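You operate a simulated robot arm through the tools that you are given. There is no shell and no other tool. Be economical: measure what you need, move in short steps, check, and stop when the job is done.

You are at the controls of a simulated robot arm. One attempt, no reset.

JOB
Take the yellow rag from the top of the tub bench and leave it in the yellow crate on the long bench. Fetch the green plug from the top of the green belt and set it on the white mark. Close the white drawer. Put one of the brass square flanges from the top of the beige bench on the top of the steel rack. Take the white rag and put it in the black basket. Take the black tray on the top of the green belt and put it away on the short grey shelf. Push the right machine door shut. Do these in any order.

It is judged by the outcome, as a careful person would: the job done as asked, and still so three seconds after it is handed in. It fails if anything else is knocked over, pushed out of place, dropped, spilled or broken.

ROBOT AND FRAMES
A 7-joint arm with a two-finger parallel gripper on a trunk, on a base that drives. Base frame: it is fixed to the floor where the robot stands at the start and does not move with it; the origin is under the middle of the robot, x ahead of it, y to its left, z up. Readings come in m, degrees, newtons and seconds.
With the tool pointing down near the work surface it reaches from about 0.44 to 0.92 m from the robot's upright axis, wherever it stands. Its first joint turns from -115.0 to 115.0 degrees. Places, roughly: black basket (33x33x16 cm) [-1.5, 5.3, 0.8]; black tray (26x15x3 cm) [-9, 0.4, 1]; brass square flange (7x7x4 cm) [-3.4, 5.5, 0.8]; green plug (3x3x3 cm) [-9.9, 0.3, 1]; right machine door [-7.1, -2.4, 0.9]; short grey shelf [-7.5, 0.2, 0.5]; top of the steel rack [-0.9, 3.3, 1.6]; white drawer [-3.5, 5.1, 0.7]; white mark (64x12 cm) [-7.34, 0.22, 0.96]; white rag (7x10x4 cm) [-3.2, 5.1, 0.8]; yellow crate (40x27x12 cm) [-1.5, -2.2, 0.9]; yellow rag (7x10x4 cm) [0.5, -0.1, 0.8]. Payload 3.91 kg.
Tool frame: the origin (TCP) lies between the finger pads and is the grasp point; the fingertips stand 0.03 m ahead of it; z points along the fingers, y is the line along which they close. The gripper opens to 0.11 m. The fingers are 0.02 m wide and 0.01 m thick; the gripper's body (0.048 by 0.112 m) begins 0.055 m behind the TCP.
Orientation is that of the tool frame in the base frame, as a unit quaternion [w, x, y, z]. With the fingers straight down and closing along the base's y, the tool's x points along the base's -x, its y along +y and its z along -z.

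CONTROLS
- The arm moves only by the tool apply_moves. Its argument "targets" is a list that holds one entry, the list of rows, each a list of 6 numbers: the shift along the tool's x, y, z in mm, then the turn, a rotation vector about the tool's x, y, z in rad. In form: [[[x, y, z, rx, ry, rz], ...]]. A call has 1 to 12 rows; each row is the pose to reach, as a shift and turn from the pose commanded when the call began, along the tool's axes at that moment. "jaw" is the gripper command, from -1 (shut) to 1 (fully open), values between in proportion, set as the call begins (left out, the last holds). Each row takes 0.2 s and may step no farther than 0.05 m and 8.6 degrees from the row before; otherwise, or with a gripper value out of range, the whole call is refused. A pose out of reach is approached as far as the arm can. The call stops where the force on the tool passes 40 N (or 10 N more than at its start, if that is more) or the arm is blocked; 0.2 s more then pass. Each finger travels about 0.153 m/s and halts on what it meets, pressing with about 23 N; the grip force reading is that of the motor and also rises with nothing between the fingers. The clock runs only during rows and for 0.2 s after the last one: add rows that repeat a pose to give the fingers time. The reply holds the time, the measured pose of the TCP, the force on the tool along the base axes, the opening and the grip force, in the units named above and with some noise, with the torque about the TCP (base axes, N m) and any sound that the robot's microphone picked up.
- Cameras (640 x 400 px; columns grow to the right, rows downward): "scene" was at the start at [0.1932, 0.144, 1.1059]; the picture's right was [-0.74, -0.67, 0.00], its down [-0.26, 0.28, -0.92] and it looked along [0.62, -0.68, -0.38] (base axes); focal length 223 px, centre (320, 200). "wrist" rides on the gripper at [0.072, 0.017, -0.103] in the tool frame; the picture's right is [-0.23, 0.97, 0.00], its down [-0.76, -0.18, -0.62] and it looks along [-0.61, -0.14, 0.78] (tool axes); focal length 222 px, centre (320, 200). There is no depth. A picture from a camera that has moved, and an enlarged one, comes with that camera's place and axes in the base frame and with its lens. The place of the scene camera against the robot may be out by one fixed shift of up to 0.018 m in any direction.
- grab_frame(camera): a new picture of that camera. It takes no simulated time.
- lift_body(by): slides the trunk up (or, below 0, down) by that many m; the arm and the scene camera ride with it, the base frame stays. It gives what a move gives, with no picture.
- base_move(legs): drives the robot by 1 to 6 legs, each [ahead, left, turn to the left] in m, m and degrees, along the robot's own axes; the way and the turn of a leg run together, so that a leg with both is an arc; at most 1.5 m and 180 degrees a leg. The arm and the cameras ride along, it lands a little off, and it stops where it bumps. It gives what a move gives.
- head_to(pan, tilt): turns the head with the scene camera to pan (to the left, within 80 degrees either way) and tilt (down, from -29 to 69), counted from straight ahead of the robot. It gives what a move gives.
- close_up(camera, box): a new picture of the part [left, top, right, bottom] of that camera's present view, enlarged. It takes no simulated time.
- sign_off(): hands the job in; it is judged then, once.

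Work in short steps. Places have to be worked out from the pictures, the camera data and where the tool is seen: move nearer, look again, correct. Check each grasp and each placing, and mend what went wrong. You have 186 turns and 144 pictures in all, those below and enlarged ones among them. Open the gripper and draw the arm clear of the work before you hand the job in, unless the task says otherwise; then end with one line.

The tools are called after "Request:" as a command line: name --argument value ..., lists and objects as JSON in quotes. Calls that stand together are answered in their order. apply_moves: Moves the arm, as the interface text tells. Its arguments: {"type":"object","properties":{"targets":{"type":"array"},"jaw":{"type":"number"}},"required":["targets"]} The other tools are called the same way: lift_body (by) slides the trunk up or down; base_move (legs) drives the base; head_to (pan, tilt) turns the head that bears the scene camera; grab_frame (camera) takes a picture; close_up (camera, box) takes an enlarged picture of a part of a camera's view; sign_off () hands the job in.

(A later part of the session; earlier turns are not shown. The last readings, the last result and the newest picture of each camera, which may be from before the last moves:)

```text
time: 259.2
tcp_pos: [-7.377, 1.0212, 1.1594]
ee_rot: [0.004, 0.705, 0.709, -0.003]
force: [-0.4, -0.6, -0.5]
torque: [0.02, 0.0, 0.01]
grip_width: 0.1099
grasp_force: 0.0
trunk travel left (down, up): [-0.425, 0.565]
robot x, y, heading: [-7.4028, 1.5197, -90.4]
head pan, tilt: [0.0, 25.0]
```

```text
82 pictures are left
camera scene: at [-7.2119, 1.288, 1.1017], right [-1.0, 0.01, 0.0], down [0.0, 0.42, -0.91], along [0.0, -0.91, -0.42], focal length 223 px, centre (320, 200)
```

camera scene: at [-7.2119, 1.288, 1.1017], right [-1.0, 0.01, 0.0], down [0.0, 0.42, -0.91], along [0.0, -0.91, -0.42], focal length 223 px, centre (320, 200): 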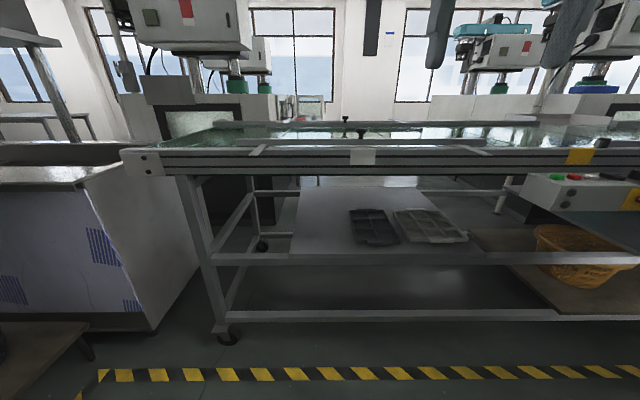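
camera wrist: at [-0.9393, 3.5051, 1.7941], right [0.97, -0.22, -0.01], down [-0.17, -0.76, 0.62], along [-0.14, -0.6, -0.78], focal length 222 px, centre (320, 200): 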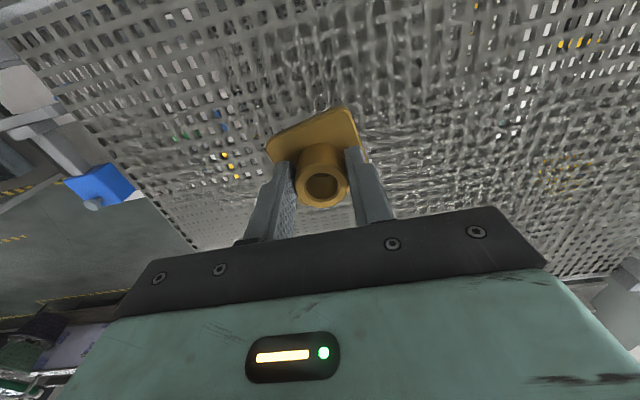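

The short grey shelf is under the belt, spanning about x -7.85..-7.09, y -0.28..0.55, z about 0.5, with two trays already on it. I raise the trunk to see the belt top and the mark.

Request:
lift_body --by 0.35

Request:
head_to --pan 0 --tilt 32

Request:
grab_frame --camera "scene"

Request:
head_to --pan -45 --tilt 22

Request:
grab_frame --camera "scene"

```text
time: 262.6
tcp_pos: [-7.3763, 1.02, 1.509]
ee_rot: [0.004, 0.705, 0.709, -0.004]
force: [-0.2, 0.0, 0.3]
torque: [0.0, 0.0, 0.01]
grip_width: 0.1101
grasp_force: 0.0
trunk travel left (down, up): [-0.775, 0.215]
robot x, y, heading: [-7.4032, 1.5152, -90.6]
head pan, tilt: [0.0, 25.0]
```

```text
time: 263.3
tcp_pos: [-7.3775, 1.0205, 1.5084]
ee_rot: [0.004, 0.705, 0.709, -0.004]
force: [0.2, 0.2, 0.1]
torque: [0.0, -0.01, 0.02]
grip_width: 0.1102
grasp_force: 0.1
trunk travel left (down, up): [-0.775, 0.215]
robot x, y, heading: [-7.4026, 1.5146, -90.4]
head pan, tilt: [0.0, 32.0]
```

```text
81 pictures are left
camera scene: at [-7.2119, 1.2905, 1.4406], right [-1.0, 0.01, 0.0], down [0.0, 0.53, -0.85], along [-0.01, -0.85, -0.53], focal length 223 px, centre (320, 200)
```

scene: 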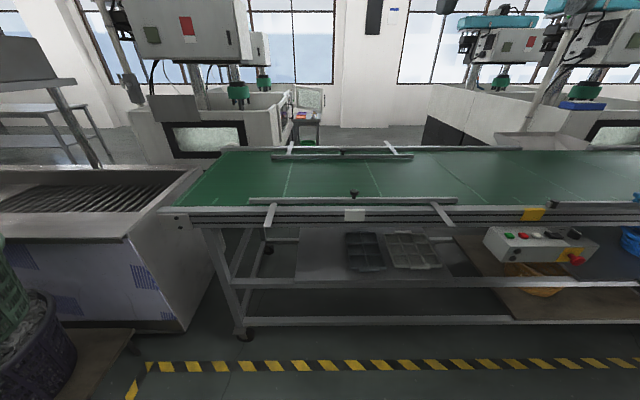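

```text
time: 264.4
tcp_pos: [-7.3762, 1.0211, 1.5092]
ee_rot: [0.004, 0.705, 0.709, -0.003]
force: [0.1, 0.1, -0.2]
torque: [0.03, -0.01, -0.01]
grip_width: 0.1098
grasp_force: 0.1
trunk travel left (down, up): [-0.775, 0.215]
robot x, y, heading: [-7.4069, 1.5111, -90.2]
head pan, tilt: [-45.0, 22.0]
```

```text
80 pictures are left
camera scene: at [-7.2774, 1.3148, 1.4565], right [-0.7, 0.71, 0.0], down [0.27, 0.26, -0.93], along [-0.66, -0.65, -0.37], focal length 223 px, centre (320, 200)
```

scene: 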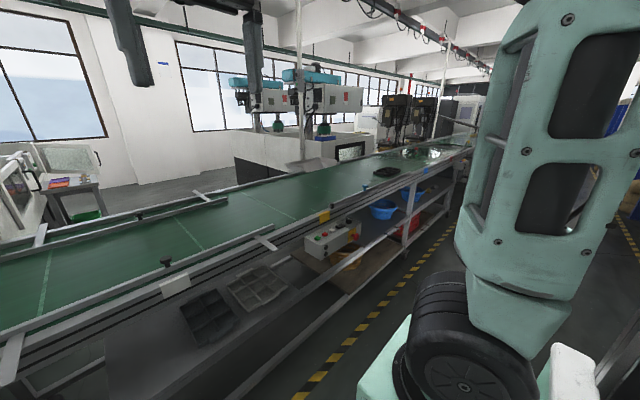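

I zoom on the belt near x -7.34 to find the white mark.

Request:
head_to --pan 0 --tilt 40

Request:
close_up --camera "scene" --box '[200, 90, 520, 230]'

```text
time: 265.6
tcp_pos: [-7.3754, 1.0212, 1.5094]
ee_rot: [0.004, 0.706, 0.708, -0.003]
force: [-0.7, -0.6, -0.8]
torque: [0.0, 0.01, 0.02]
grip_width: 0.1098
grasp_force: 0.0
trunk travel left (down, up): [-0.775, 0.215]
robot x, y, heading: [-7.4046, 1.5146, -90.1]
head pan, tilt: [0.0, 40.0]
```

```text
2.00 times, centred on (360, 160) of scene
camera zoom: at [-7.212, 1.295, 1.4284], right [-1.0, 0.01, 0.0], down [0.0, 0.64, -0.77], along [-0.01, -0.77, -0.64], focal length 446 px, centre (240, 280)
```

zoom: 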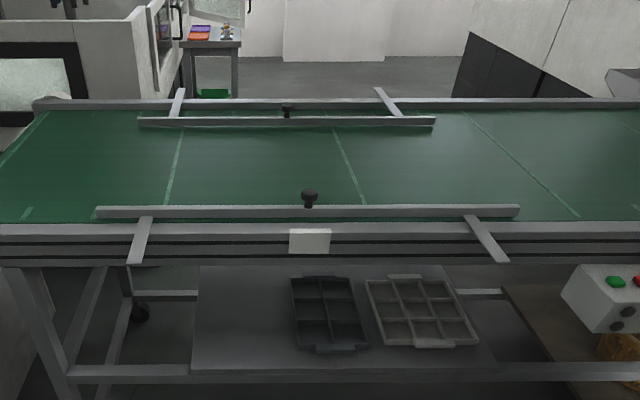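

The seam lines are thin and at x -7.06 and -7.48; I zoom harder on the belt between to find a 64x12 cm mark.

Request:
close_up --camera "scene" --box '[260, 130, 420, 200]'

Request:
grab_frame --camera "wrist"

```text
4.00 times, centred on (340, 165) of scene
camera zoom: at [-7.212, 1.295, 1.4284], right [-1.0, 0.01, 0.0], down [0.0, 0.64, -0.77], along [-0.01, -0.77, -0.64], focal length 893 px, centre (240, 340)
```

zoom: 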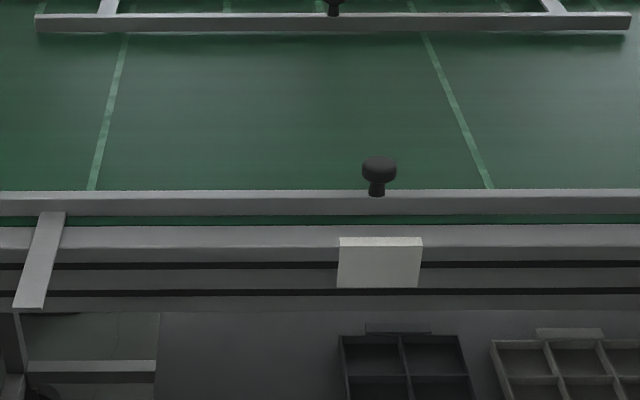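

```text
77 pictures are left
camera wrist: at [-7.3603, 1.0946, 1.6123], right [0.98, -0.22, 0.0], down [-0.17, -0.76, 0.63], along [-0.14, -0.62, -0.78], focal length 222 px, centre (320, 200)
```

wrist: 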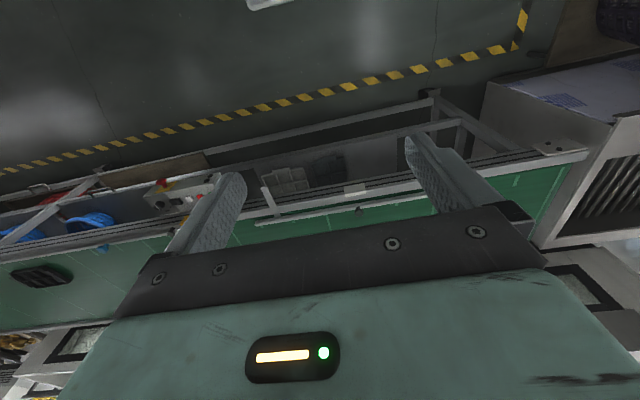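

Belt spans y about -0.10..0.53 (centre 0.22, width 0.64), so the mark should run across it at x -7.34, 12 cm wide. I drive closer to look straight down.

Request:
base_move --legs '[[0.33, 0, 0]]'

Request:
head_to --pan 0 --tilt 50

Request:
grab_frame --camera "scene"

```text
time: 267.7
tcp_pos: [-7.3792, 0.69, 1.5088]
ee_rot: [0.003, 0.706, 0.708, -0.005]
force: [0.2, -1.0, 0.1]
torque: [-0.02, 0.0, -0.01]
grip_width: 0.1098
grasp_force: 0.1
trunk travel left (down, up): [-0.775, 0.215]
robot x, y, heading: [-7.4049, 1.183, -90.3]
head pan, tilt: [0.0, 40.0]
```

```text
time: 268.4
tcp_pos: [-7.3803, 0.6897, 1.5087]
ee_rot: [0.004, 0.705, 0.709, -0.004]
force: [-1.1, -0.3, -0.4]
torque: [-0.02, -0.02, 0.01]
grip_width: 0.1099
grasp_force: 0.1
trunk travel left (down, up): [-0.775, 0.215]
robot x, y, heading: [-7.4051, 1.1853, -90.5]
head pan, tilt: [0.0, 50.0]
```

```text
76 pictures are left
camera scene: at [-7.2149, 0.9712, 1.4142], right [-1.0, 0.01, 0.0], down [0.01, 0.77, -0.64], along [-0.01, -0.64, -0.77], focal length 223 px, centre (320, 200)
```

scene: 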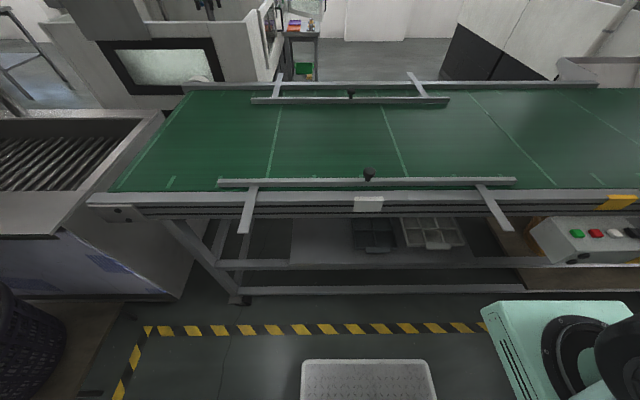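

By projection the given mark position falls at about (354, 123) in this picture; I zoom there.

Request:
close_up --camera "scene" --box '[240, 80, 440, 200]'

```text
3.20 times, centred on (340, 140) of scene
camera zoom: at [-7.2149, 0.9712, 1.4142], right [-1.0, 0.01, 0.0], down [0.01, 0.77, -0.64], along [-0.01, -0.64, -0.77], focal length 714 px, centre (256, 392)
```

zoom: 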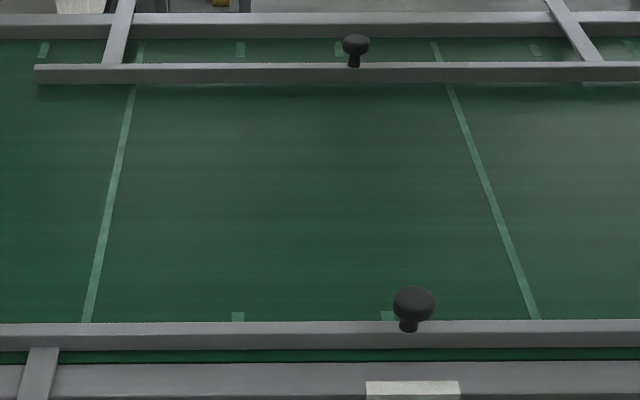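

The white label on the rail sits at x -7.34, agreeing with the given place; the mark is the belt strip there, and I'll set the plug at (-7.34, 0.22). Now I drive along the belt to find the tray and plug.

Request:
base_move --legs '[[-0.15, -1.1, 0], [0, -1.0, 0]]'

Request:
head_to --pan 0 --tilt 35

Request:
grab_frame --camera "scene"

```text
time: 278.9
tcp_pos: [-9.4738, 0.8668, 1.5084]
ee_rot: [0.003, 0.707, 0.707, -0.004]
force: [0.2, 0.1, 0.1]
torque: [-0.01, 0.0, -0.02]
grip_width: 0.11
grasp_force: 0.0
trunk travel left (down, up): [-0.775, 0.215]
robot x, y, heading: [-9.5013, 1.3633, -90.7]
head pan, tilt: [0.0, 50.0]
```

```text
time: 279.6
tcp_pos: [-9.4719, 0.8681, 1.5081]
ee_rot: [0.004, 0.708, 0.707, -0.004]
force: [-0.2, 0.3, 0.8]
torque: [0.01, -0.05, 0.02]
grip_width: 0.11
grasp_force: 0.0
trunk travel left (down, up): [-0.775, 0.215]
robot x, y, heading: [-9.4965, 1.3638, -90.7]
head pan, tilt: [0.0, 35.0]
```

```text
74 pictures are left
camera scene: at [-9.3073, 1.1381, 1.4358], right [-1.0, 0.01, 0.0], down [0.01, 0.57, -0.82], along [-0.01, -0.82, -0.57], focal length 223 px, centre (320, 200)
```

scene: 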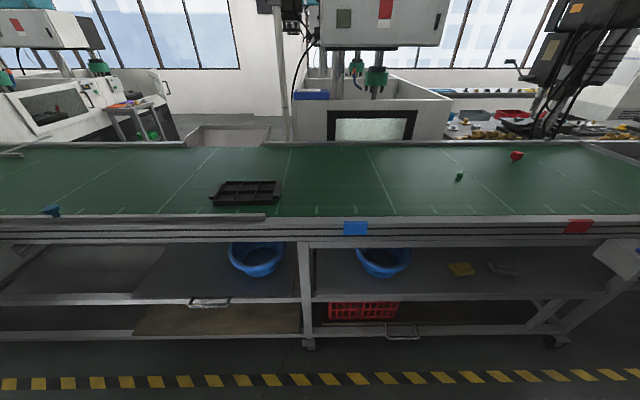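

Colored labels along the rail confirm the stations. The plug is at about (-9.925, 0.29), the tray about (-9.03, 0.40). I go to the plug first: drive right and closer, and lower the trunk.

Request:
base_move --legs '[[0.28, -0.43, 0.7]]'

Request:
lift_body --by -0.25

Request:
head_to --pan 0 --tilt 35

Request:
grab_frame --camera "scene"

```text
time: 282.7
tcp_pos: [-9.9171, 0.5952, 1.5075]
ee_rot: [0.004, 0.709, 0.705, -0.003]
force: [-0.1, -0.2, -0.1]
torque: [0.01, 0.0, 0.01]
grip_width: 0.11
grasp_force: 0.1
trunk travel left (down, up): [-0.775, 0.215]
robot x, y, heading: [-9.9406, 1.0898, -90.9]
head pan, tilt: [0.0, 35.0]
```

```text
time: 285.3
tcp_pos: [-9.9165, 0.5957, 1.258]
ee_rot: [0.003, 0.709, 0.705, -0.003]
force: [-1.0, -0.4, -0.1]
torque: [0.02, 0.02, -0.02]
grip_width: 0.1101
grasp_force: 0.0
trunk travel left (down, up): [-0.525, 0.465]
robot x, y, heading: [-9.9373, 1.0877, -91.0]
head pan, tilt: [0.0, 35.0]
```

```text
time: 285.9
tcp_pos: [-9.918, 0.5957, 1.259]
ee_rot: [0.004, 0.709, 0.705, -0.003]
force: [0.0, -0.1, -0.3]
torque: [0.01, 0.03, 0.0]
grip_width: 0.1101
grasp_force: 0.0
trunk travel left (down, up): [-0.525, 0.465]
robot x, y, heading: [-9.9406, 1.0883, -90.9]
head pan, tilt: [0.0, 35.0]
```

```text
73 pictures are left
camera scene: at [-9.7497, 0.8649, 1.1859], right [-1.0, 0.02, 0.0], down [0.01, 0.57, -0.82], along [-0.01, -0.82, -0.57], focal length 223 px, centre (320, 200)
```

scene: 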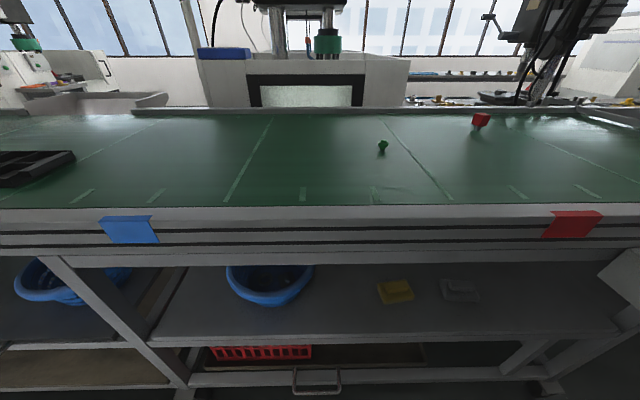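

I reach over the belt to about (-9.915, 0.33) at z 1.12 and look with the wrist camera.

Request:
apply_moves --targets '[[[-45, 0, 0, 0, 0, 0], [-90, 0, 0, 0, 0, 0], [-135, 0, 0, 0, 0, 0], [-180, 0, 20, 0, 0, 0], [-225, 0, 40, 0, 0, 0], [-260, 0, 70, 0, 0, 0], [-260, 0, 105, 0, 0, 0], [-260, 0, 140, 0, 0, 0], [-260, 0, 140, 0, 0, 0]]]'

Request:
grab_frame --camera "wrist"

```text
time: 287.9
tcp_pos: [-9.9212, 0.3327, 1.1205]
ee_rot: [0.004, 0.709, 0.706, -0.003]
force: [-0.3, 0.6, 0.0]
torque: [0.01, 0.03, 0.02]
grip_width: 0.11
grasp_force: 0.0
trunk travel left (down, up): [-0.525, 0.465]
robot x, y, heading: [-9.9421, 1.0914, -90.9]
head pan, tilt: [0.0, 35.0]
```

```text
72 pictures are left
camera wrist: at [-9.9032, 0.4062, 1.2247], right [0.97, -0.23, 0.0], down [-0.18, -0.75, 0.63], along [-0.14, -0.61, -0.78], focal length 222 px, centre (320, 200)
```

wrist: 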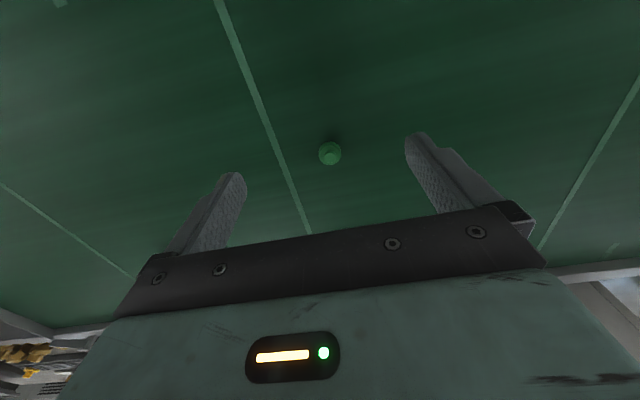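

The plug is at about (-9.919, 0.283). I shift 50 mm and lower to z 1.02, then check.

Request:
apply_moves --targets '[[[-48, 2, 20, 0, 0, 0], [-48, 2, 60, 0, 0, 0], [-48, 2, 100, 0, 0, 0], [-48, 2, 100, 0, 0, 0]]]'

Request:
grab_frame --camera "wrist"

Request:
close_up --camera "scene" --box '[300, 80, 460, 180]'

```text
refused: row 1 steps farther than a row can; nothing moved
```

```text
71 pictures are left
camera wrist: at [-9.9032, 0.4062, 1.2247], right [0.97, -0.23, 0.0], down [-0.18, -0.75, 0.63], along [-0.14, -0.61, -0.78], focal length 222 px, centre (320, 200)
```

wrist: 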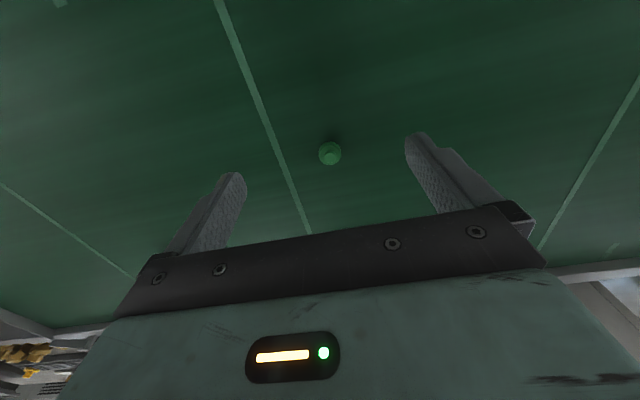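

```text
4.00 times, centred on (380, 130) of scene
camera zoom: at [-9.7497, 0.8649, 1.1859], right [-1.0, 0.02, 0.0], down [0.01, 0.57, -0.82], along [-0.01, -0.82, -0.57], focal length 893 px, centre (80, 480)
```

zoom: 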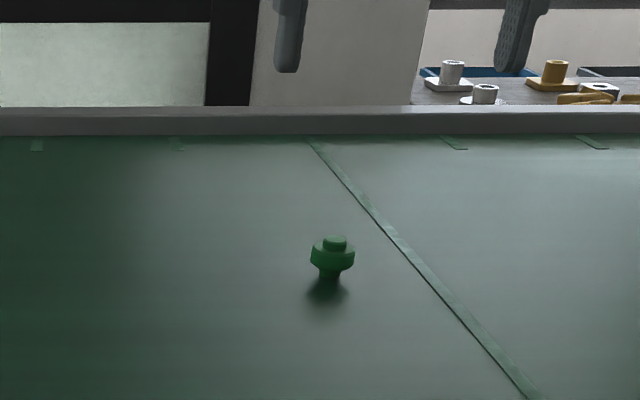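

That row was too long; I repeat with shorter steps.

Request:
apply_moves --targets '[[[-30, 1, 20, 0, 0, 0], [-48, 2, 55, 0, 0, 0], [-48, 2, 95, 0, 0, 0], [-48, 2, 95, 0, 0, 0]]]'

Request:
grab_frame --camera "wrist"

Request:
close_up --camera "scene" --box '[300, 80, 460, 180]'

```text
time: 288.9
tcp_pos: [-9.9156, 0.2843, 1.0237]
ee_rot: [0.003, 0.709, 0.706, -0.003]
force: [0.6, 0.5, 0.8]
torque: [-0.02, 0.01, -0.01]
grip_width: 0.11
grasp_force: 0.0
trunk travel left (down, up): [-0.525, 0.465]
robot x, y, heading: [-9.9416, 1.089, -91.0]
head pan, tilt: [0.0, 35.0]
```

```text
69 pictures are left
camera wrist: at [-9.8987, 0.3583, 1.127], right [0.97, -0.23, 0.0], down [-0.18, -0.75, 0.63], along [-0.14, -0.61, -0.78], focal length 222 px, centre (320, 200)
```

wrist: 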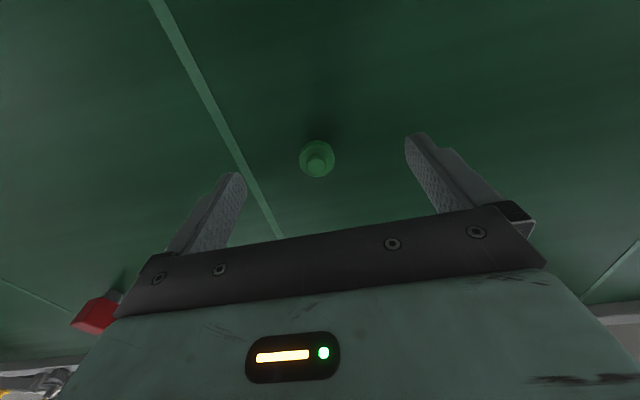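

```text
4.00 times, centred on (380, 130) of scene
camera zoom: at [-9.7497, 0.8649, 1.1859], right [-1.0, 0.02, 0.0], down [0.01, 0.57, -0.82], along [-0.01, -0.82, -0.57], focal length 893 px, centre (80, 480)
```

zoom: 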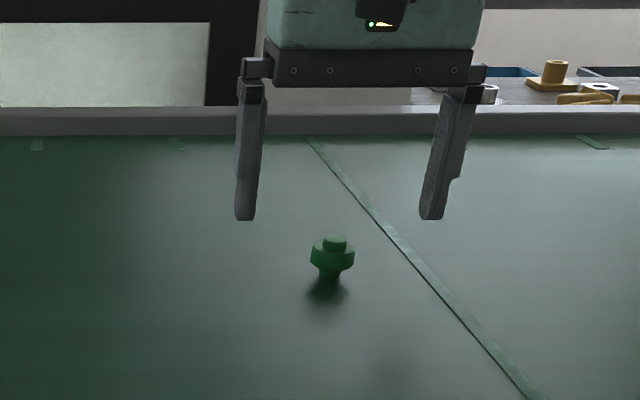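

Aligned to within a few mm. I lower slowly to about z 0.993 and close.

Request:
apply_moves --targets '[[[-3, -3, 12, 0, 0, 0], [-3, -3, 20, 0, 0, 0], [-3, -3, 26, 0, 0, 0], [-3, -3, 30, 0, 0, 0], [-3, -3, 30, 0, 0, 0]]]'

Request:
apply_moves --targets '[[[0, 0, 0, 0, 0, 0], [0, 0, 0, 0, 0, 0], [0, 0, 0, 0, 0, 0], [0, 0, 0, 0, 0, 0], [0, 0, -20, 0, 0, 0], [0, 0, -60, 0, 0, 0], [0, 0, -100, 0, 0, 0]]]' --jaw -1

Request:
grab_frame --camera "wrist"

```text
time: 290.1
tcp_pos: [-9.919, 0.2815, 0.9962]
ee_rot: [0.004, 0.709, 0.705, -0.004]
force: [0.0, -0.2, -0.6]
torque: [-0.01, -0.01, -0.01]
grip_width: 0.1098
grasp_force: 0.1
trunk travel left (down, up): [-0.525, 0.465]
robot x, y, heading: [-9.9408, 1.0924, -90.8]
head pan, tilt: [0.0, 35.0]
```

```text
time: 291.7
tcp_pos: [-9.9186, 0.2818, 1.096]
ee_rot: [0.004, 0.709, 0.705, -0.004]
force: [-1.4, -0.5, -0.7]
torque: [0.05, 0.02, -0.01]
grip_width: 0.0267
grasp_force: 23.3
trunk travel left (down, up): [-0.525, 0.465]
robot x, y, heading: [-9.9351, 1.0905, -90.9]
head pan, tilt: [0.0, 35.0]
```

```text
67 pictures are left
camera wrist: at [-9.9027, 0.3556, 1.1992], right [0.97, -0.23, 0.0], down [-0.18, -0.75, 0.63], along [-0.14, -0.61, -0.78], focal length 222 px, centre (320, 200)
```

wrist: 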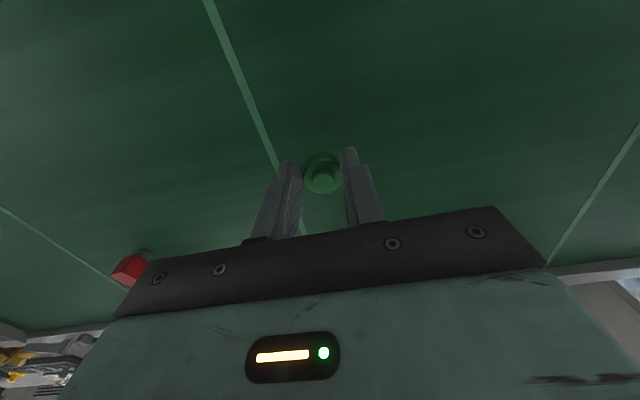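

Plug held. I lift, pull in, and drive back to the white-label station at x about -7.37.

Request:
apply_moves --targets '[[[20, 0, -40, 0, 0, 0], [60, 0, -65, 0, 0, 0], [105, 0, -80, 0, 0, 0], [150, 0, -90, 0, 0, 0], [195, 0, -100, 0, 0, 0], [240, 0, -100, 0, 0, 0], [280, 0, -100, 0, 0, 0]]]'

Request:
base_move --legs '[[-0.12, 0, 0.8], [0, 1.3, 0], [0, 1.25, 0]]'

Request:
grab_frame --camera "scene"

```text
time: 293.3
tcp_pos: [-9.9172, 0.5645, 1.1933]
ee_rot: [0.003, 0.709, 0.705, -0.003]
force: [0.3, -0.4, -1.2]
torque: [0.0, -0.01, 0.0]
grip_width: 0.0267
grasp_force: 23.6
trunk travel left (down, up): [-0.525, 0.465]
robot x, y, heading: [-9.937, 1.0903, -90.9]
head pan, tilt: [0.0, 35.0]
```

```text
time: 306.3
tcp_pos: [-7.4199, 0.6979, 1.1934]
ee_rot: [0.005, 0.706, 0.708, -0.004]
force: [0.0, 0.7, 1.0]
torque: [-0.01, -0.02, 0.01]
grip_width: 0.0265
grasp_force: 23.5
trunk travel left (down, up): [-0.525, 0.465]
robot x, y, heading: [-7.4467, 1.2249, -90.6]
head pan, tilt: [0.0, 35.0]
```

```text
66 pictures are left
camera scene: at [-7.2547, 0.9995, 1.1859], right [-1.0, 0.01, 0.0], down [0.01, 0.57, -0.82], along [-0.01, -0.82, -0.57], focal length 223 px, centre (320, 200)
```

scene: 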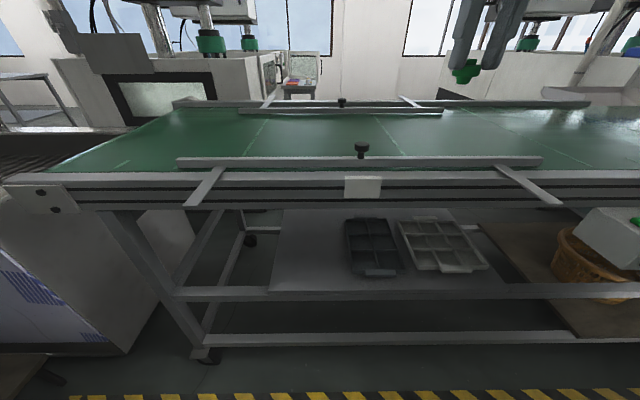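

I move 0.2 m closer, then reach to above (-7.34, 0.22).

Request:
base_move --legs '[[0.2, 0.03, 0]]'

Request:
apply_moves --targets '[[[-40, 8, 0, 0, 0, 0], [-80, 16, 0, 0, 0, 0], [-120, 24, 0, 0, 0, 0], [-160, 32, 0, 0, 0, 0], [-200, 40, 0, 0, 0, 0], [-240, 48, 0, 0, 0, 0], [-275, 52, 0, 0, 0, 0], [-275, 52, 30, 0, 0, 0], [-275, 52, 30, 0, 0, 0]]]'

Request:
grab_frame --camera "scene"

Request:
grab_frame --camera "wrist"

```text
time: 307.9
tcp_pos: [-7.3936, 0.4933, 1.1937]
ee_rot: [0.004, 0.707, 0.707, -0.003]
force: [-0.1, 0.5, 0.8]
torque: [-0.04, 0.0, 0.02]
grip_width: 0.0268
grasp_force: 22.6
trunk travel left (down, up): [-0.525, 0.465]
robot x, y, heading: [-7.4217, 1.018, -90.4]
head pan, tilt: [0.0, 35.0]
```

```text
time: 309.9
tcp_pos: [-7.3486, 0.2533, 1.1771]
ee_rot: [0.004, 0.708, 0.707, -0.005]
force: [0.2, -0.7, 0.5]
torque: [0.01, 0.01, -0.01]
grip_width: 0.0269
grasp_force: 23.0
out of reach, approached as far as the arm can: row 6, 7, 8, 9
trunk travel left (down, up): [-0.525, 0.465]
robot x, y, heading: [-7.4164, 1.0224, -90.5]
head pan, tilt: [0.0, 35.0]
```

```text
65 pictures are left
camera scene: at [-7.2276, 0.7947, 1.1859], right [-1.0, 0.01, 0.0], down [0.01, 0.57, -0.82], along [-0.01, -0.82, -0.57], focal length 223 px, centre (320, 200)
```

scene: 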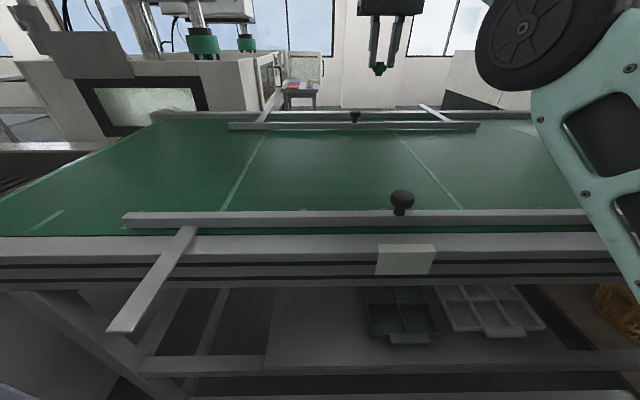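

```text
64 pictures are left
camera wrist: at [-7.3321, 0.3266, 1.28], right [0.97, -0.23, 0.0], down [-0.18, -0.75, 0.63], along [-0.14, -0.62, -0.77], focal length 222 px, centre (320, 200)
```

wrist: 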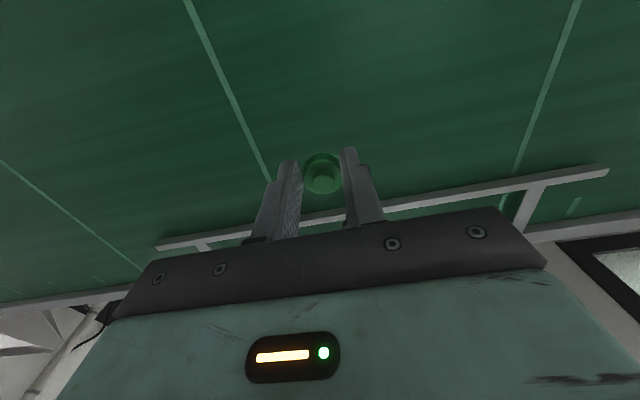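

At (-7.349, 0.253); I correct to (-7.34, 0.22) while going down to the height at which the plug stood (TCP 0.996).

Request:
apply_moves --targets '[[[0, 0, 40, 0, 0, 0], [-15, 5, 80, 0, 0, 0], [-32, 9, 120, 0, 0, 0], [-32, 9, 150, 0, 0, 0], [-32, 9, 165, 0, 0, 0], [-32, 9, 172, 0, 0, 0], [-32, 9, 177, 0, 0, 0], [-32, 9, 181, 0, 0, 0], [-32, 9, 181, 0, 0, 0]]]'

Request:
grab_frame --camera "scene"

```text
time: 311.9
tcp_pos: [-7.3384, 0.2203, 0.9953]
ee_rot: [0.004, 0.708, 0.706, -0.004]
force: [0.1, 0.8, 0.7]
torque: [0.03, -0.03, 0.03]
grip_width: 0.0268
grasp_force: 23.4
trunk travel left (down, up): [-0.525, 0.465]
robot x, y, heading: [-7.4208, 1.0191, -90.6]
head pan, tilt: [0.0, 35.0]
```

```text
63 pictures are left
camera scene: at [-7.2277, 0.7948, 1.1859], right [-1.0, 0.01, 0.0], down [0.01, 0.57, -0.82], along [-0.01, -0.82, -0.57], focal length 223 px, centre (320, 200)
```

scene: 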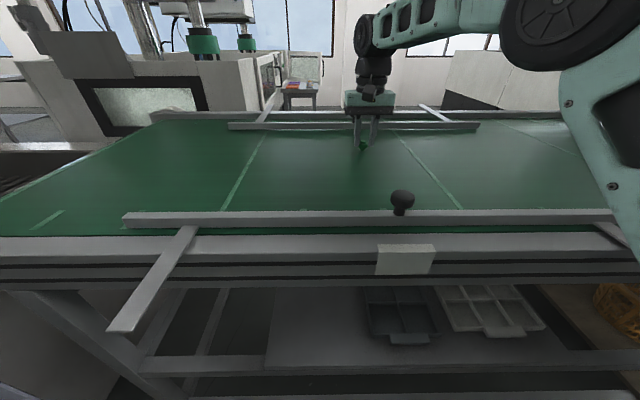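

No contact yet; two tiny steps to seat it, then I open.

Request:
apply_moves --targets '[[[0, 0, 2, 0, 0, 0], [0, 0, 3, 0, 0, 0]]]'

Request:
apply_moves --targets '[[[0, 0, 0, 0, 0, 0], [0, 0, 0, 0, 0, 0], [0, 0, 0, 0, 0, 0], [0, 0, 0, 0, 0, 0], [0, 0, -40, 0, 0, 0], [0, 0, -85, 0, 0, 0], [0, 0, -130, 0, 0, 0], [0, 0, -165, 0, 0, 0], [30, 0, -185, 0, 0, 0]]]' --jaw 0.3

Request:
close_up --camera "scene" --box '[260, 100, 460, 280]'

```text
time: 312.5
tcp_pos: [-7.3392, 0.2195, 0.9935]
ee_rot: [0.006, 0.707, 0.707, -0.004]
force: [-0.1, -2.2, 14.0]
torque: [-0.24, -0.04, 0.0]
grip_width: 0.0266
grasp_force: 23.0
trunk travel left (down, up): [-0.525, 0.465]
robot x, y, heading: [-7.4167, 1.0194, -90.7]
head pan, tilt: [0.0, 35.0]
```

```text
time: 314.5
tcp_pos: [-7.3426, 0.2528, 1.1744]
ee_rot: [0.003, 0.707, 0.707, -0.004]
force: [-0.2, -0.2, -0.8]
torque: [0.05, 0.01, -0.04]
grip_width: 0.0715
grasp_force: 0.1
out of reach, approached as far as the arm can: row 8
trunk travel left (down, up): [-0.525, 0.465]
robot x, y, heading: [-7.4212, 1.0218, -90.6]
head pan, tilt: [0.0, 35.0]
```

```text
2.22 times, centred on (360, 190) of scene
camera zoom: at [-7.2276, 0.7944, 1.1858], right [-1.0, 0.01, 0.0], down [0.01, 0.57, -0.82], along [-0.01, -0.82, -0.57], focal length 496 px, centre (231, 222)
```

zoom: 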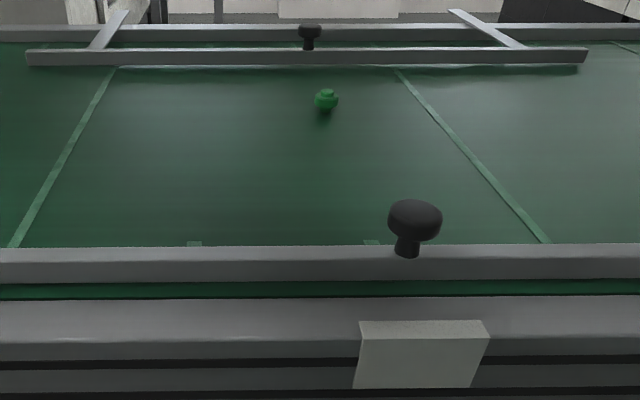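

The plug stands upright on the mark line. I pull back and go to the tray at x about -9.03 for a close look.

Request:
apply_moves --targets '[[[45, 0, 0, 0, 0, 0], [90, 0, 0, 0, 0, 0], [135, 0, -20, 0, 0, 0], [180, 0, -40, 0, 0, 0], [225, 0, -60, 0, 0, 0], [260, 0, -60, 0, 0, 0]]]' --jaw 1

Request:
base_move --legs '[[-0.2, 0, 0.6], [0, -0.8, 0], [0, -0.8, 0], [0.18, 0, 0]]'

Request:
head_to --pan 0 --tilt 45

Request:
grab_frame --camera "scene"

```text
time: 315.9
tcp_pos: [-7.3375, 0.5117, 1.2357]
ee_rot: [0.003, 0.707, 0.708, -0.005]
force: [0.2, 0.3, -0.2]
torque: [0.06, -0.02, 0.0]
grip_width: 0.1101
grasp_force: 0.0
trunk travel left (down, up): [-0.525, 0.465]
robot x, y, heading: [-7.4193, 1.0214, -90.7]
head pan, tilt: [0.0, 35.0]
```

```text
time: 326.4
tcp_pos: [-8.9227, 0.5119, 1.237]
ee_rot: [0.004, 0.695, 0.719, -0.004]
force: [-0.4, -1.1, -1.0]
torque: [0.0, 0.0, -0.03]
grip_width: 0.11
grasp_force: 0.0
trunk travel left (down, up): [-0.525, 0.465]
robot x, y, heading: [-9.0199, 1.0138, -89.0]
head pan, tilt: [0.0, 35.0]
```

```text
time: 327.1
tcp_pos: [-8.922, 0.5118, 1.2366]
ee_rot: [0.004, 0.696, 0.718, -0.004]
force: [0.3, 0.1, -0.1]
torque: [0.01, 0.01, -0.01]
grip_width: 0.1098
grasp_force: 0.1
trunk travel left (down, up): [-0.525, 0.465]
robot x, y, heading: [-9.0193, 1.0191, -88.8]
head pan, tilt: [0.0, 45.0]
```

```text
61 pictures are left
camera scene: at [-8.821, 0.8044, 1.1711], right [-1.0, -0.02, 0.0], down [-0.01, 0.71, -0.71], along [0.01, -0.71, -0.71], focal length 223 px, centre (320, 200)
```

scene: 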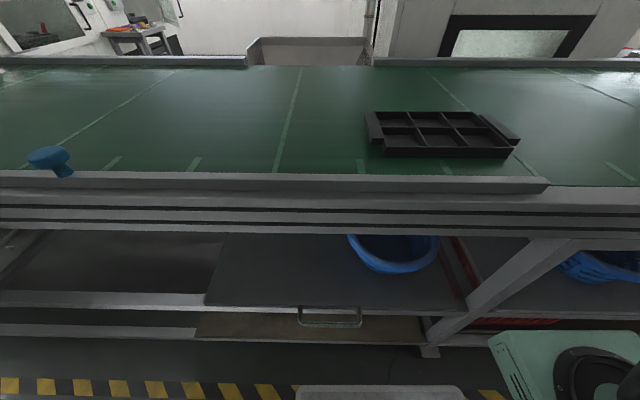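

Request:
close_up --camera "scene" --box '[350, 95, 530, 175]'

```text
3.56 times, centred on (440, 135) of scene
camera zoom: at [-8.821, 0.8044, 1.1711], right [-1.0, -0.02, 0.0], down [-0.01, 0.71, -0.71], along [0.01, -0.71, -0.71], focal length 794 px, centre (-107, 431)
```

zoom: 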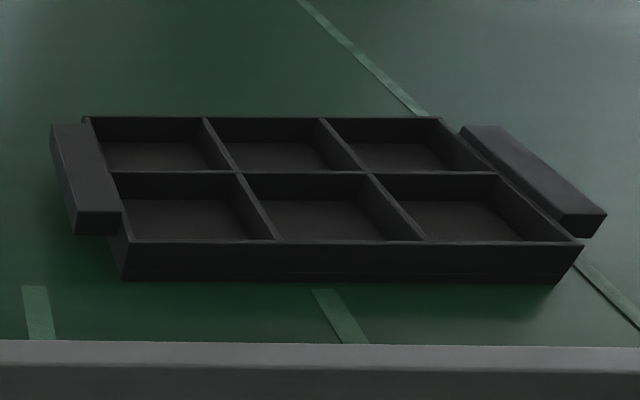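

The tray spans about x -9.15..-8.89, y 0.365..0.505, with a block handle (about 9 cm long) on each short end. I'll grip the +x handle by its two ends, fingers tilted a little toward the tray, so that later the hand can go under the belt front. First I turn the tool by 90°.

Request:
apply_moves --targets '[[[0, 0, 0, 0, 0, 0.1335], [0, 0, 0, 0, 0, 0.267], [0, 0, 0, 0, 0, 0.4005], [0, 0, 0, 0, 0, 0.534], [0, 0, 0, 0, 0, 0.6675], [0, 0, 0, 0, 0, 0.801], [0, 0, 0, 0, 0, 0.9345], [0, 0, 0, 0, 0, 1.068], [0, 0, 0, 0, 0, 1.2015], [0, 0, 0, 0, 0, 1.335], [0, 0, 0, 0, 0, 1.4685], [0, 0, 0, 0, 0, 1.602]]]'

Request:
apply_moves --targets '[[[0, 0, 0, 0, -0.12, 0], [0, 0, 0, 0, -0.24, 0], [0, 0, 0, 0, -0.35, 0], [0, 0, 0, 0, -0.35, 0]]]'

Request:
grab_frame --camera "wrist"

Request:
grab_frame --camera "scene"

```text
time: 329.7
tcp_pos: [-8.9211, 0.5121, 1.2371]
ee_rot: [0.005, 1.0, 0.0, 0.0]
force: [0.2, 0.0, 0.4]
torque: [-0.01, 0.01, -0.04]
grip_width: 0.11
grasp_force: 0.0
trunk travel left (down, up): [-0.525, 0.465]
robot x, y, heading: [-9.0172, 1.0198, -89.1]
head pan, tilt: [0.0, 45.0]
```

```text
time: 330.7
tcp_pos: [-8.9216, 0.5115, 1.2366]
ee_rot: [0.004, 0.985, 0.0, -0.174]
force: [0.8, -0.5, 0.0]
torque: [0.01, -0.01, 0.01]
grip_width: 0.1099
grasp_force: 0.1
trunk travel left (down, up): [-0.525, 0.465]
robot x, y, heading: [-9.0159, 1.0205, -88.8]
head pan, tilt: [0.0, 45.0]
```

```text
59 pictures are left
camera wrist: at [-8.8179, 0.4959, 1.3102], right [-0.21, -0.97, 0.09], down [-0.5, 0.19, 0.84], along [-0.84, 0.13, -0.53], focal length 222 px, centre (320, 200)
```

wrist: 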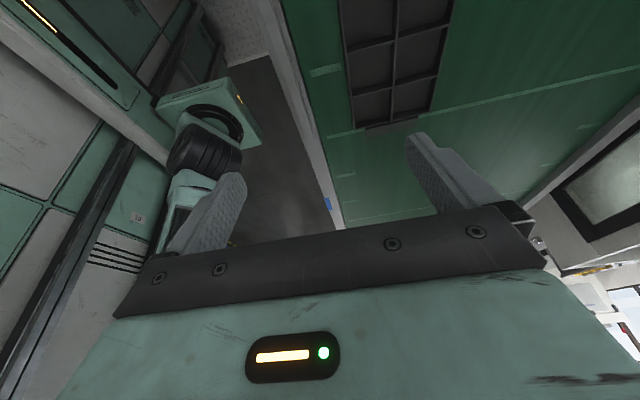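

```text
58 pictures are left
camera scene: at [-8.8211, 0.8045, 1.1711], right [-1.0, -0.02, 0.0], down [-0.01, 0.71, -0.71], along [0.01, -0.71, -0.71], focal length 223 px, centre (320, 200)
```

scene: 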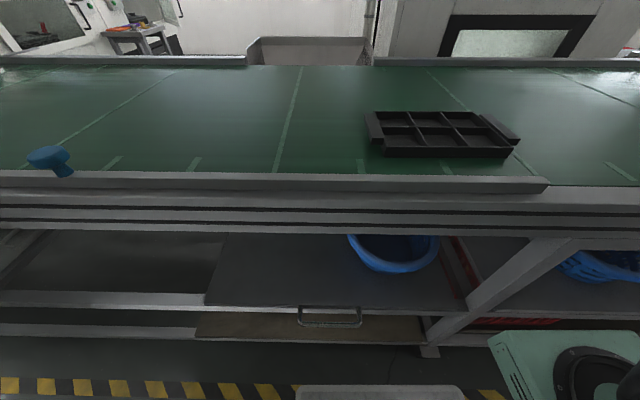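

By the wrist camera (more reliable) the tray's centre line is y about 0.395. I bring the tilted hand to about 12 cm before the +x handle, along the approach line, and look.

Request:
apply_moves --targets '[[[21, 23, 24, 0, 0, 0], [42, 46, 48, 0, 0, 0], [63, 70, 72, 0, 0, 0], [84, 93, 96, 0, 0, 0], [105, 116, 118, 0, 0, 0], [105, 116, 118, 0, 0, 0]]]'

Request:
grab_frame --camera "wrist"

Request:
close_up --camera "scene" --box '[250, 60, 530, 200]'

```text
time: 332.1
tcp_pos: [-8.8616, 0.3957, 1.0921]
ee_rot: [0.006, 0.985, -0.001, -0.174]
force: [0.5, 0.1, -0.6]
torque: [0.01, 0.01, -0.03]
grip_width: 0.1098
grasp_force: 0.1
trunk travel left (down, up): [-0.525, 0.465]
robot x, y, heading: [-9.0185, 1.0144, -88.8]
head pan, tilt: [0.0, 45.0]
```

```text
57 pictures are left
camera wrist: at [-8.7591, 0.38, 1.1662], right [-0.21, -0.97, 0.09], down [-0.5, 0.19, 0.84], along [-0.84, 0.13, -0.53], focal length 222 px, centre (320, 200)
```

wrist: 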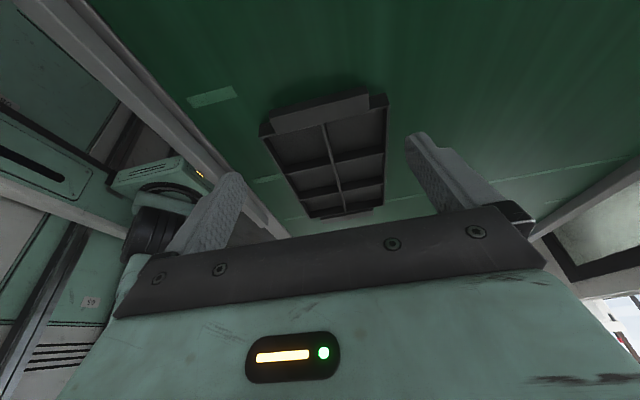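

```text
2.29 times, centred on (390, 130) of scene
camera zoom: at [-8.8211, 0.8045, 1.1711], right [-1.0, -0.02, 0.0], down [-0.01, 0.71, -0.71], along [0.01, -0.71, -0.71], focal length 510 px, centre (160, 360)
```

zoom: 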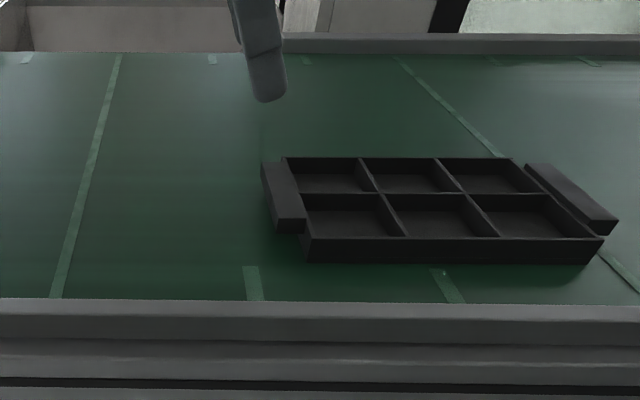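

Handle centre by the wrist view: (-8.893, 0.392), length 0.093, top z about 0.985. I align and advance most of the way, then check finger clearance.

Request:
apply_moves --targets '[[[14, 4, 20, 0, 0, 0], [14, 4, 45, 0, 0, 0], [14, 4, 68, 0, 0, 0], [14, 4, 68, 0, 0, 0]]]'

Request:
grab_frame --camera "wrist"

Request:
close_up --camera "scene" --box '[320, 80, 480, 180]'

```text
time: 333.1
tcp_pos: [-8.8735, 0.3891, 1.0232]
ee_rot: [0.005, 0.985, 0.0, -0.173]
force: [-1.1, -0.5, -0.6]
torque: [-0.05, 0.0, -0.01]
grip_width: 0.1098
grasp_force: 0.1
trunk travel left (down, up): [-0.525, 0.465]
robot x, y, heading: [-9.0177, 1.015, -88.7]
head pan, tilt: [0.0, 45.0]
```

```text
55 pictures are left
camera wrist: at [-8.7704, 0.374, 1.0964], right [-0.21, -0.97, 0.09], down [-0.5, 0.19, 0.84], along [-0.84, 0.13, -0.53], focal length 222 px, centre (320, 200)
```

wrist: 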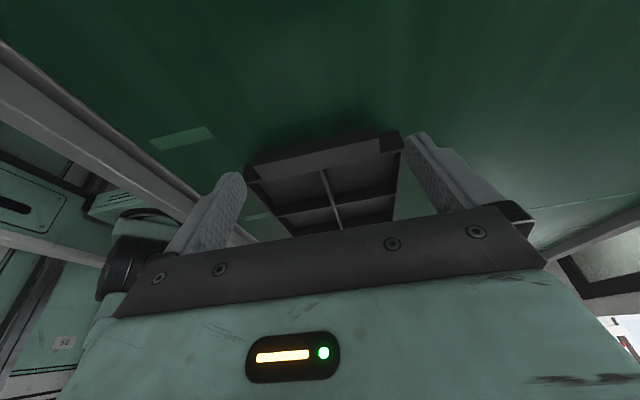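

```text
4.00 times, centred on (400, 130) of scene
camera zoom: at [-8.821, 0.8045, 1.1711], right [-1.0, -0.02, 0.0], down [-0.02, 0.71, -0.71], along [0.02, -0.71, -0.71], focal length 893 px, centre (0, 480)
```

zoom: 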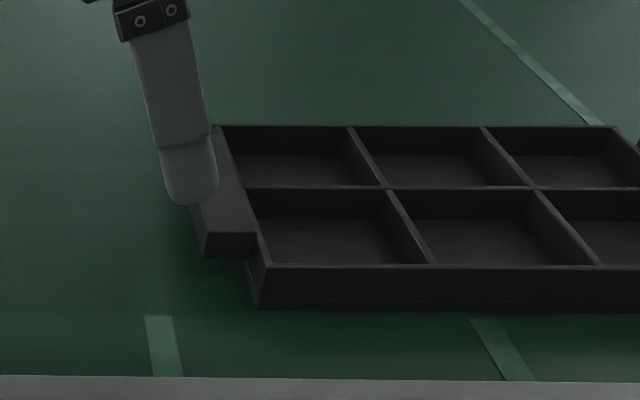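

Aligned: handle ends at y 0.345 and 0.433, fingers straddle them. I advance the last 26 mm and close.

Request:
apply_moves --targets '[[[2, 0, 12, 0, 0, 0], [2, 0, 20, 0, 0, 0], [2, 0, 26, 0, 0, 0], [2, 0, 26, 0, 0, 0]]]'

Request:
apply_moves --targets '[[[0, 0, 0, 0, 0, 0], [0, 0, 0, 0, 0, 0], [0, 0, 0, 0, 0, 0]]]' --jaw -1

Request:
close_up --camera "scene" --box '[320, 80, 480, 180]'

```text
time: 334.2
tcp_pos: [-8.8751, 0.3898, 0.9998]
ee_rot: [0.009, 0.986, 0.001, -0.169]
force: [4.4, -0.7, 12.7]
torque: [0.71, 0.02, -0.16]
grip_width: 0.1098
grasp_force: 0.0
trunk travel left (down, up): [-0.525, 0.465]
robot x, y, heading: [-9.0153, 1.0151, -88.5]
head pan, tilt: [0.0, 45.0]
stopped in row 4: the force on the tool passed its limit at 42 N (the readings are from after the stop); the commanded pose is now the measured one
```

```text
time: 335.0
tcp_pos: [-8.877, 0.3898, 0.9994]
ee_rot: [0.008, 0.985, 0.001, -0.171]
force: [-0.1, 1.2, 8.8]
torque: [0.1, 0.15, -0.06]
grip_width: 0.0002
grasp_force: 22.8
trunk travel left (down, up): [-0.525, 0.465]
robot x, y, heading: [-9.0184, 1.0149, -88.5]
head pan, tilt: [0.0, 45.0]
```

```text
4.00 times, centred on (400, 130) of scene
camera zoom: at [-8.8207, 0.8048, 1.1711], right [-1.0, -0.02, 0.0], down [-0.02, 0.71, -0.71], along [0.02, -0.71, -0.71], focal length 893 px, centre (0, 480)
```

zoom: 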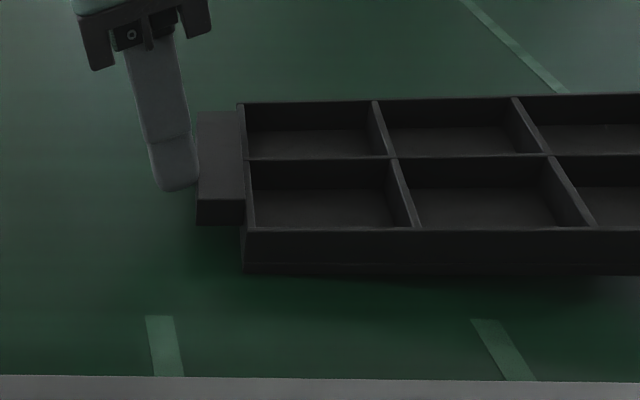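

The grip missed: the fingers closed just in front of the handle and swung the tray slightly on the belt (nothing else touched). I retreat upward and change the plan: pinch the other (-x) handle together with its wall from above, tool vertical. First I back out and straighten the tool.

Request:
apply_moves --targets '[[[5, 0, -40, 0, 0, 0], [5, 0, -85, 0, 0, 0], [5, 0, -130, 0, 0, 0], [5, 0, -150, 0, 0.13, 0], [5, 0, -150, 0, 0.25, 0], [5, 0, -150, 0, 0.35, 0]]]'

Request:
apply_moves --targets '[[[0, 0, 0, 0, 0, -0.131], [0, 0, 0, 0, 0, -0.262], [0, 0, 0, 0, 0, -0.393], [0, 0, 0, 0, 0, -0.524], [0, 0, 0, 0, 0, -0.655], [0, 0, 0, 0, 0, -0.786], [0, 0, 0, 0, 0, -0.917], [0, 0, 0, 0, 0, -1.048], [0, 0, 0, 0, 0, -1.179], [0, 0, 0, 0, 0, -1.31], [0, 0, 0, 0, 0, -1.441], [0, 0, 0, 0, 0, -1.571]]]' --jaw 1

Request:
close_up --camera "scene" --box '[320, 70, 560, 200]'

```text
time: 336.4
tcp_pos: [-8.8223, 0.3936, 1.1376]
ee_rot: [0.007, 1.0, 0.002, 0.004]
force: [-1.1, 0.5, 0.3]
torque: [0.04, 0.0, 0.01]
grip_width: 0.0
grasp_force: 22.9
trunk travel left (down, up): [-0.525, 0.465]
robot x, y, heading: [-9.0164, 1.0161, -88.6]
head pan, tilt: [0.0, 45.0]
```

```text
time: 339.0
tcp_pos: [-8.8209, 0.3919, 1.138]
ee_rot: [0.008, 0.705, 0.71, -0.002]
force: [-1.3, 0.7, -0.6]
torque: [-0.01, -0.01, 0.01]
grip_width: 0.11
grasp_force: 0.1
trunk travel left (down, up): [-0.525, 0.465]
robot x, y, heading: [-9.0193, 1.014, -88.8]
head pan, tilt: [0.0, 45.0]
```

```text
2.67 times, centred on (440, 135) of scene
camera zoom: at [-8.8206, 0.8045, 1.1711], right [-1.0, -0.02, 0.0], down [-0.02, 0.71, -0.71], along [0.02, -0.71, -0.71], focal length 595 px, centre (0, 373)
```

zoom: 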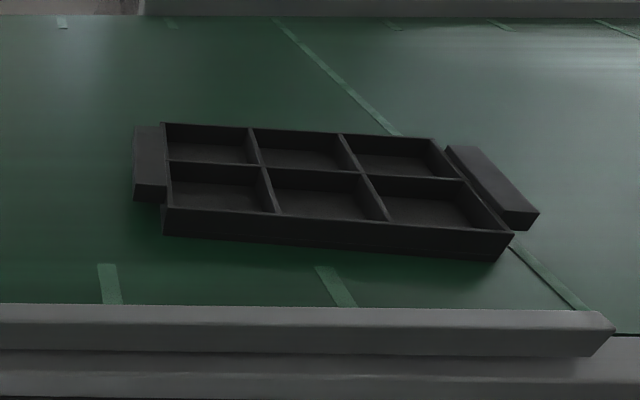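

The tray is now turned a little, its -x end nearer to me. I move over that end to look with the wrist camera.

Request:
apply_moves --targets '[[[0, -45, 0, 0, 0, 0], [0, -90, 0, 0, 0, 0], [0, -135, 0, 0, 0, 0], [0, -180, 0, 0, 0, 0], [0, -225, 0, 0, 0, 0], [0, -270, 0, 0, 0, 0], [0, -300, 0, 0, 0, 0], [0, -300, 0, 0, 0, 0]]]'

Request:
grab_frame --camera "wrist"

```text
time: 340.8
tcp_pos: [-9.1234, 0.39, 1.1341]
ee_rot: [0.008, 0.705, 0.709, -0.002]
force: [-1.0, 1.2, -0.2]
torque: [0.0, -0.03, -0.04]
grip_width: 0.11
grasp_force: 0.0
trunk travel left (down, up): [-0.525, 0.465]
robot x, y, heading: [-9.0162, 1.0156, -88.8]
head pan, tilt: [0.0, 45.0]
```

```text
51 pictures are left
camera wrist: at [-9.1082, 0.463, 1.2374], right [0.97, -0.22, 0.01], down [-0.18, -0.75, 0.63], along [-0.13, -0.62, -0.77], focal length 222 px, centre (320, 200)
```

wrist: 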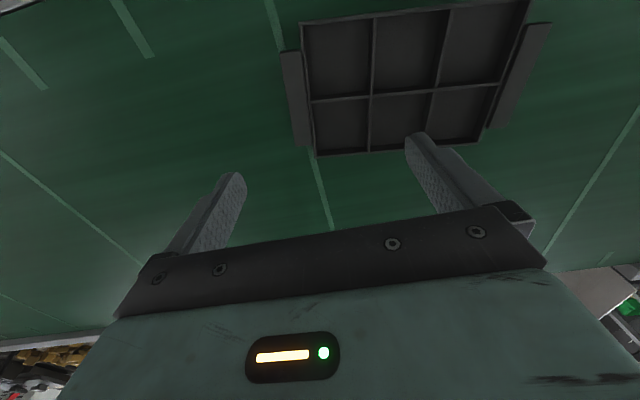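

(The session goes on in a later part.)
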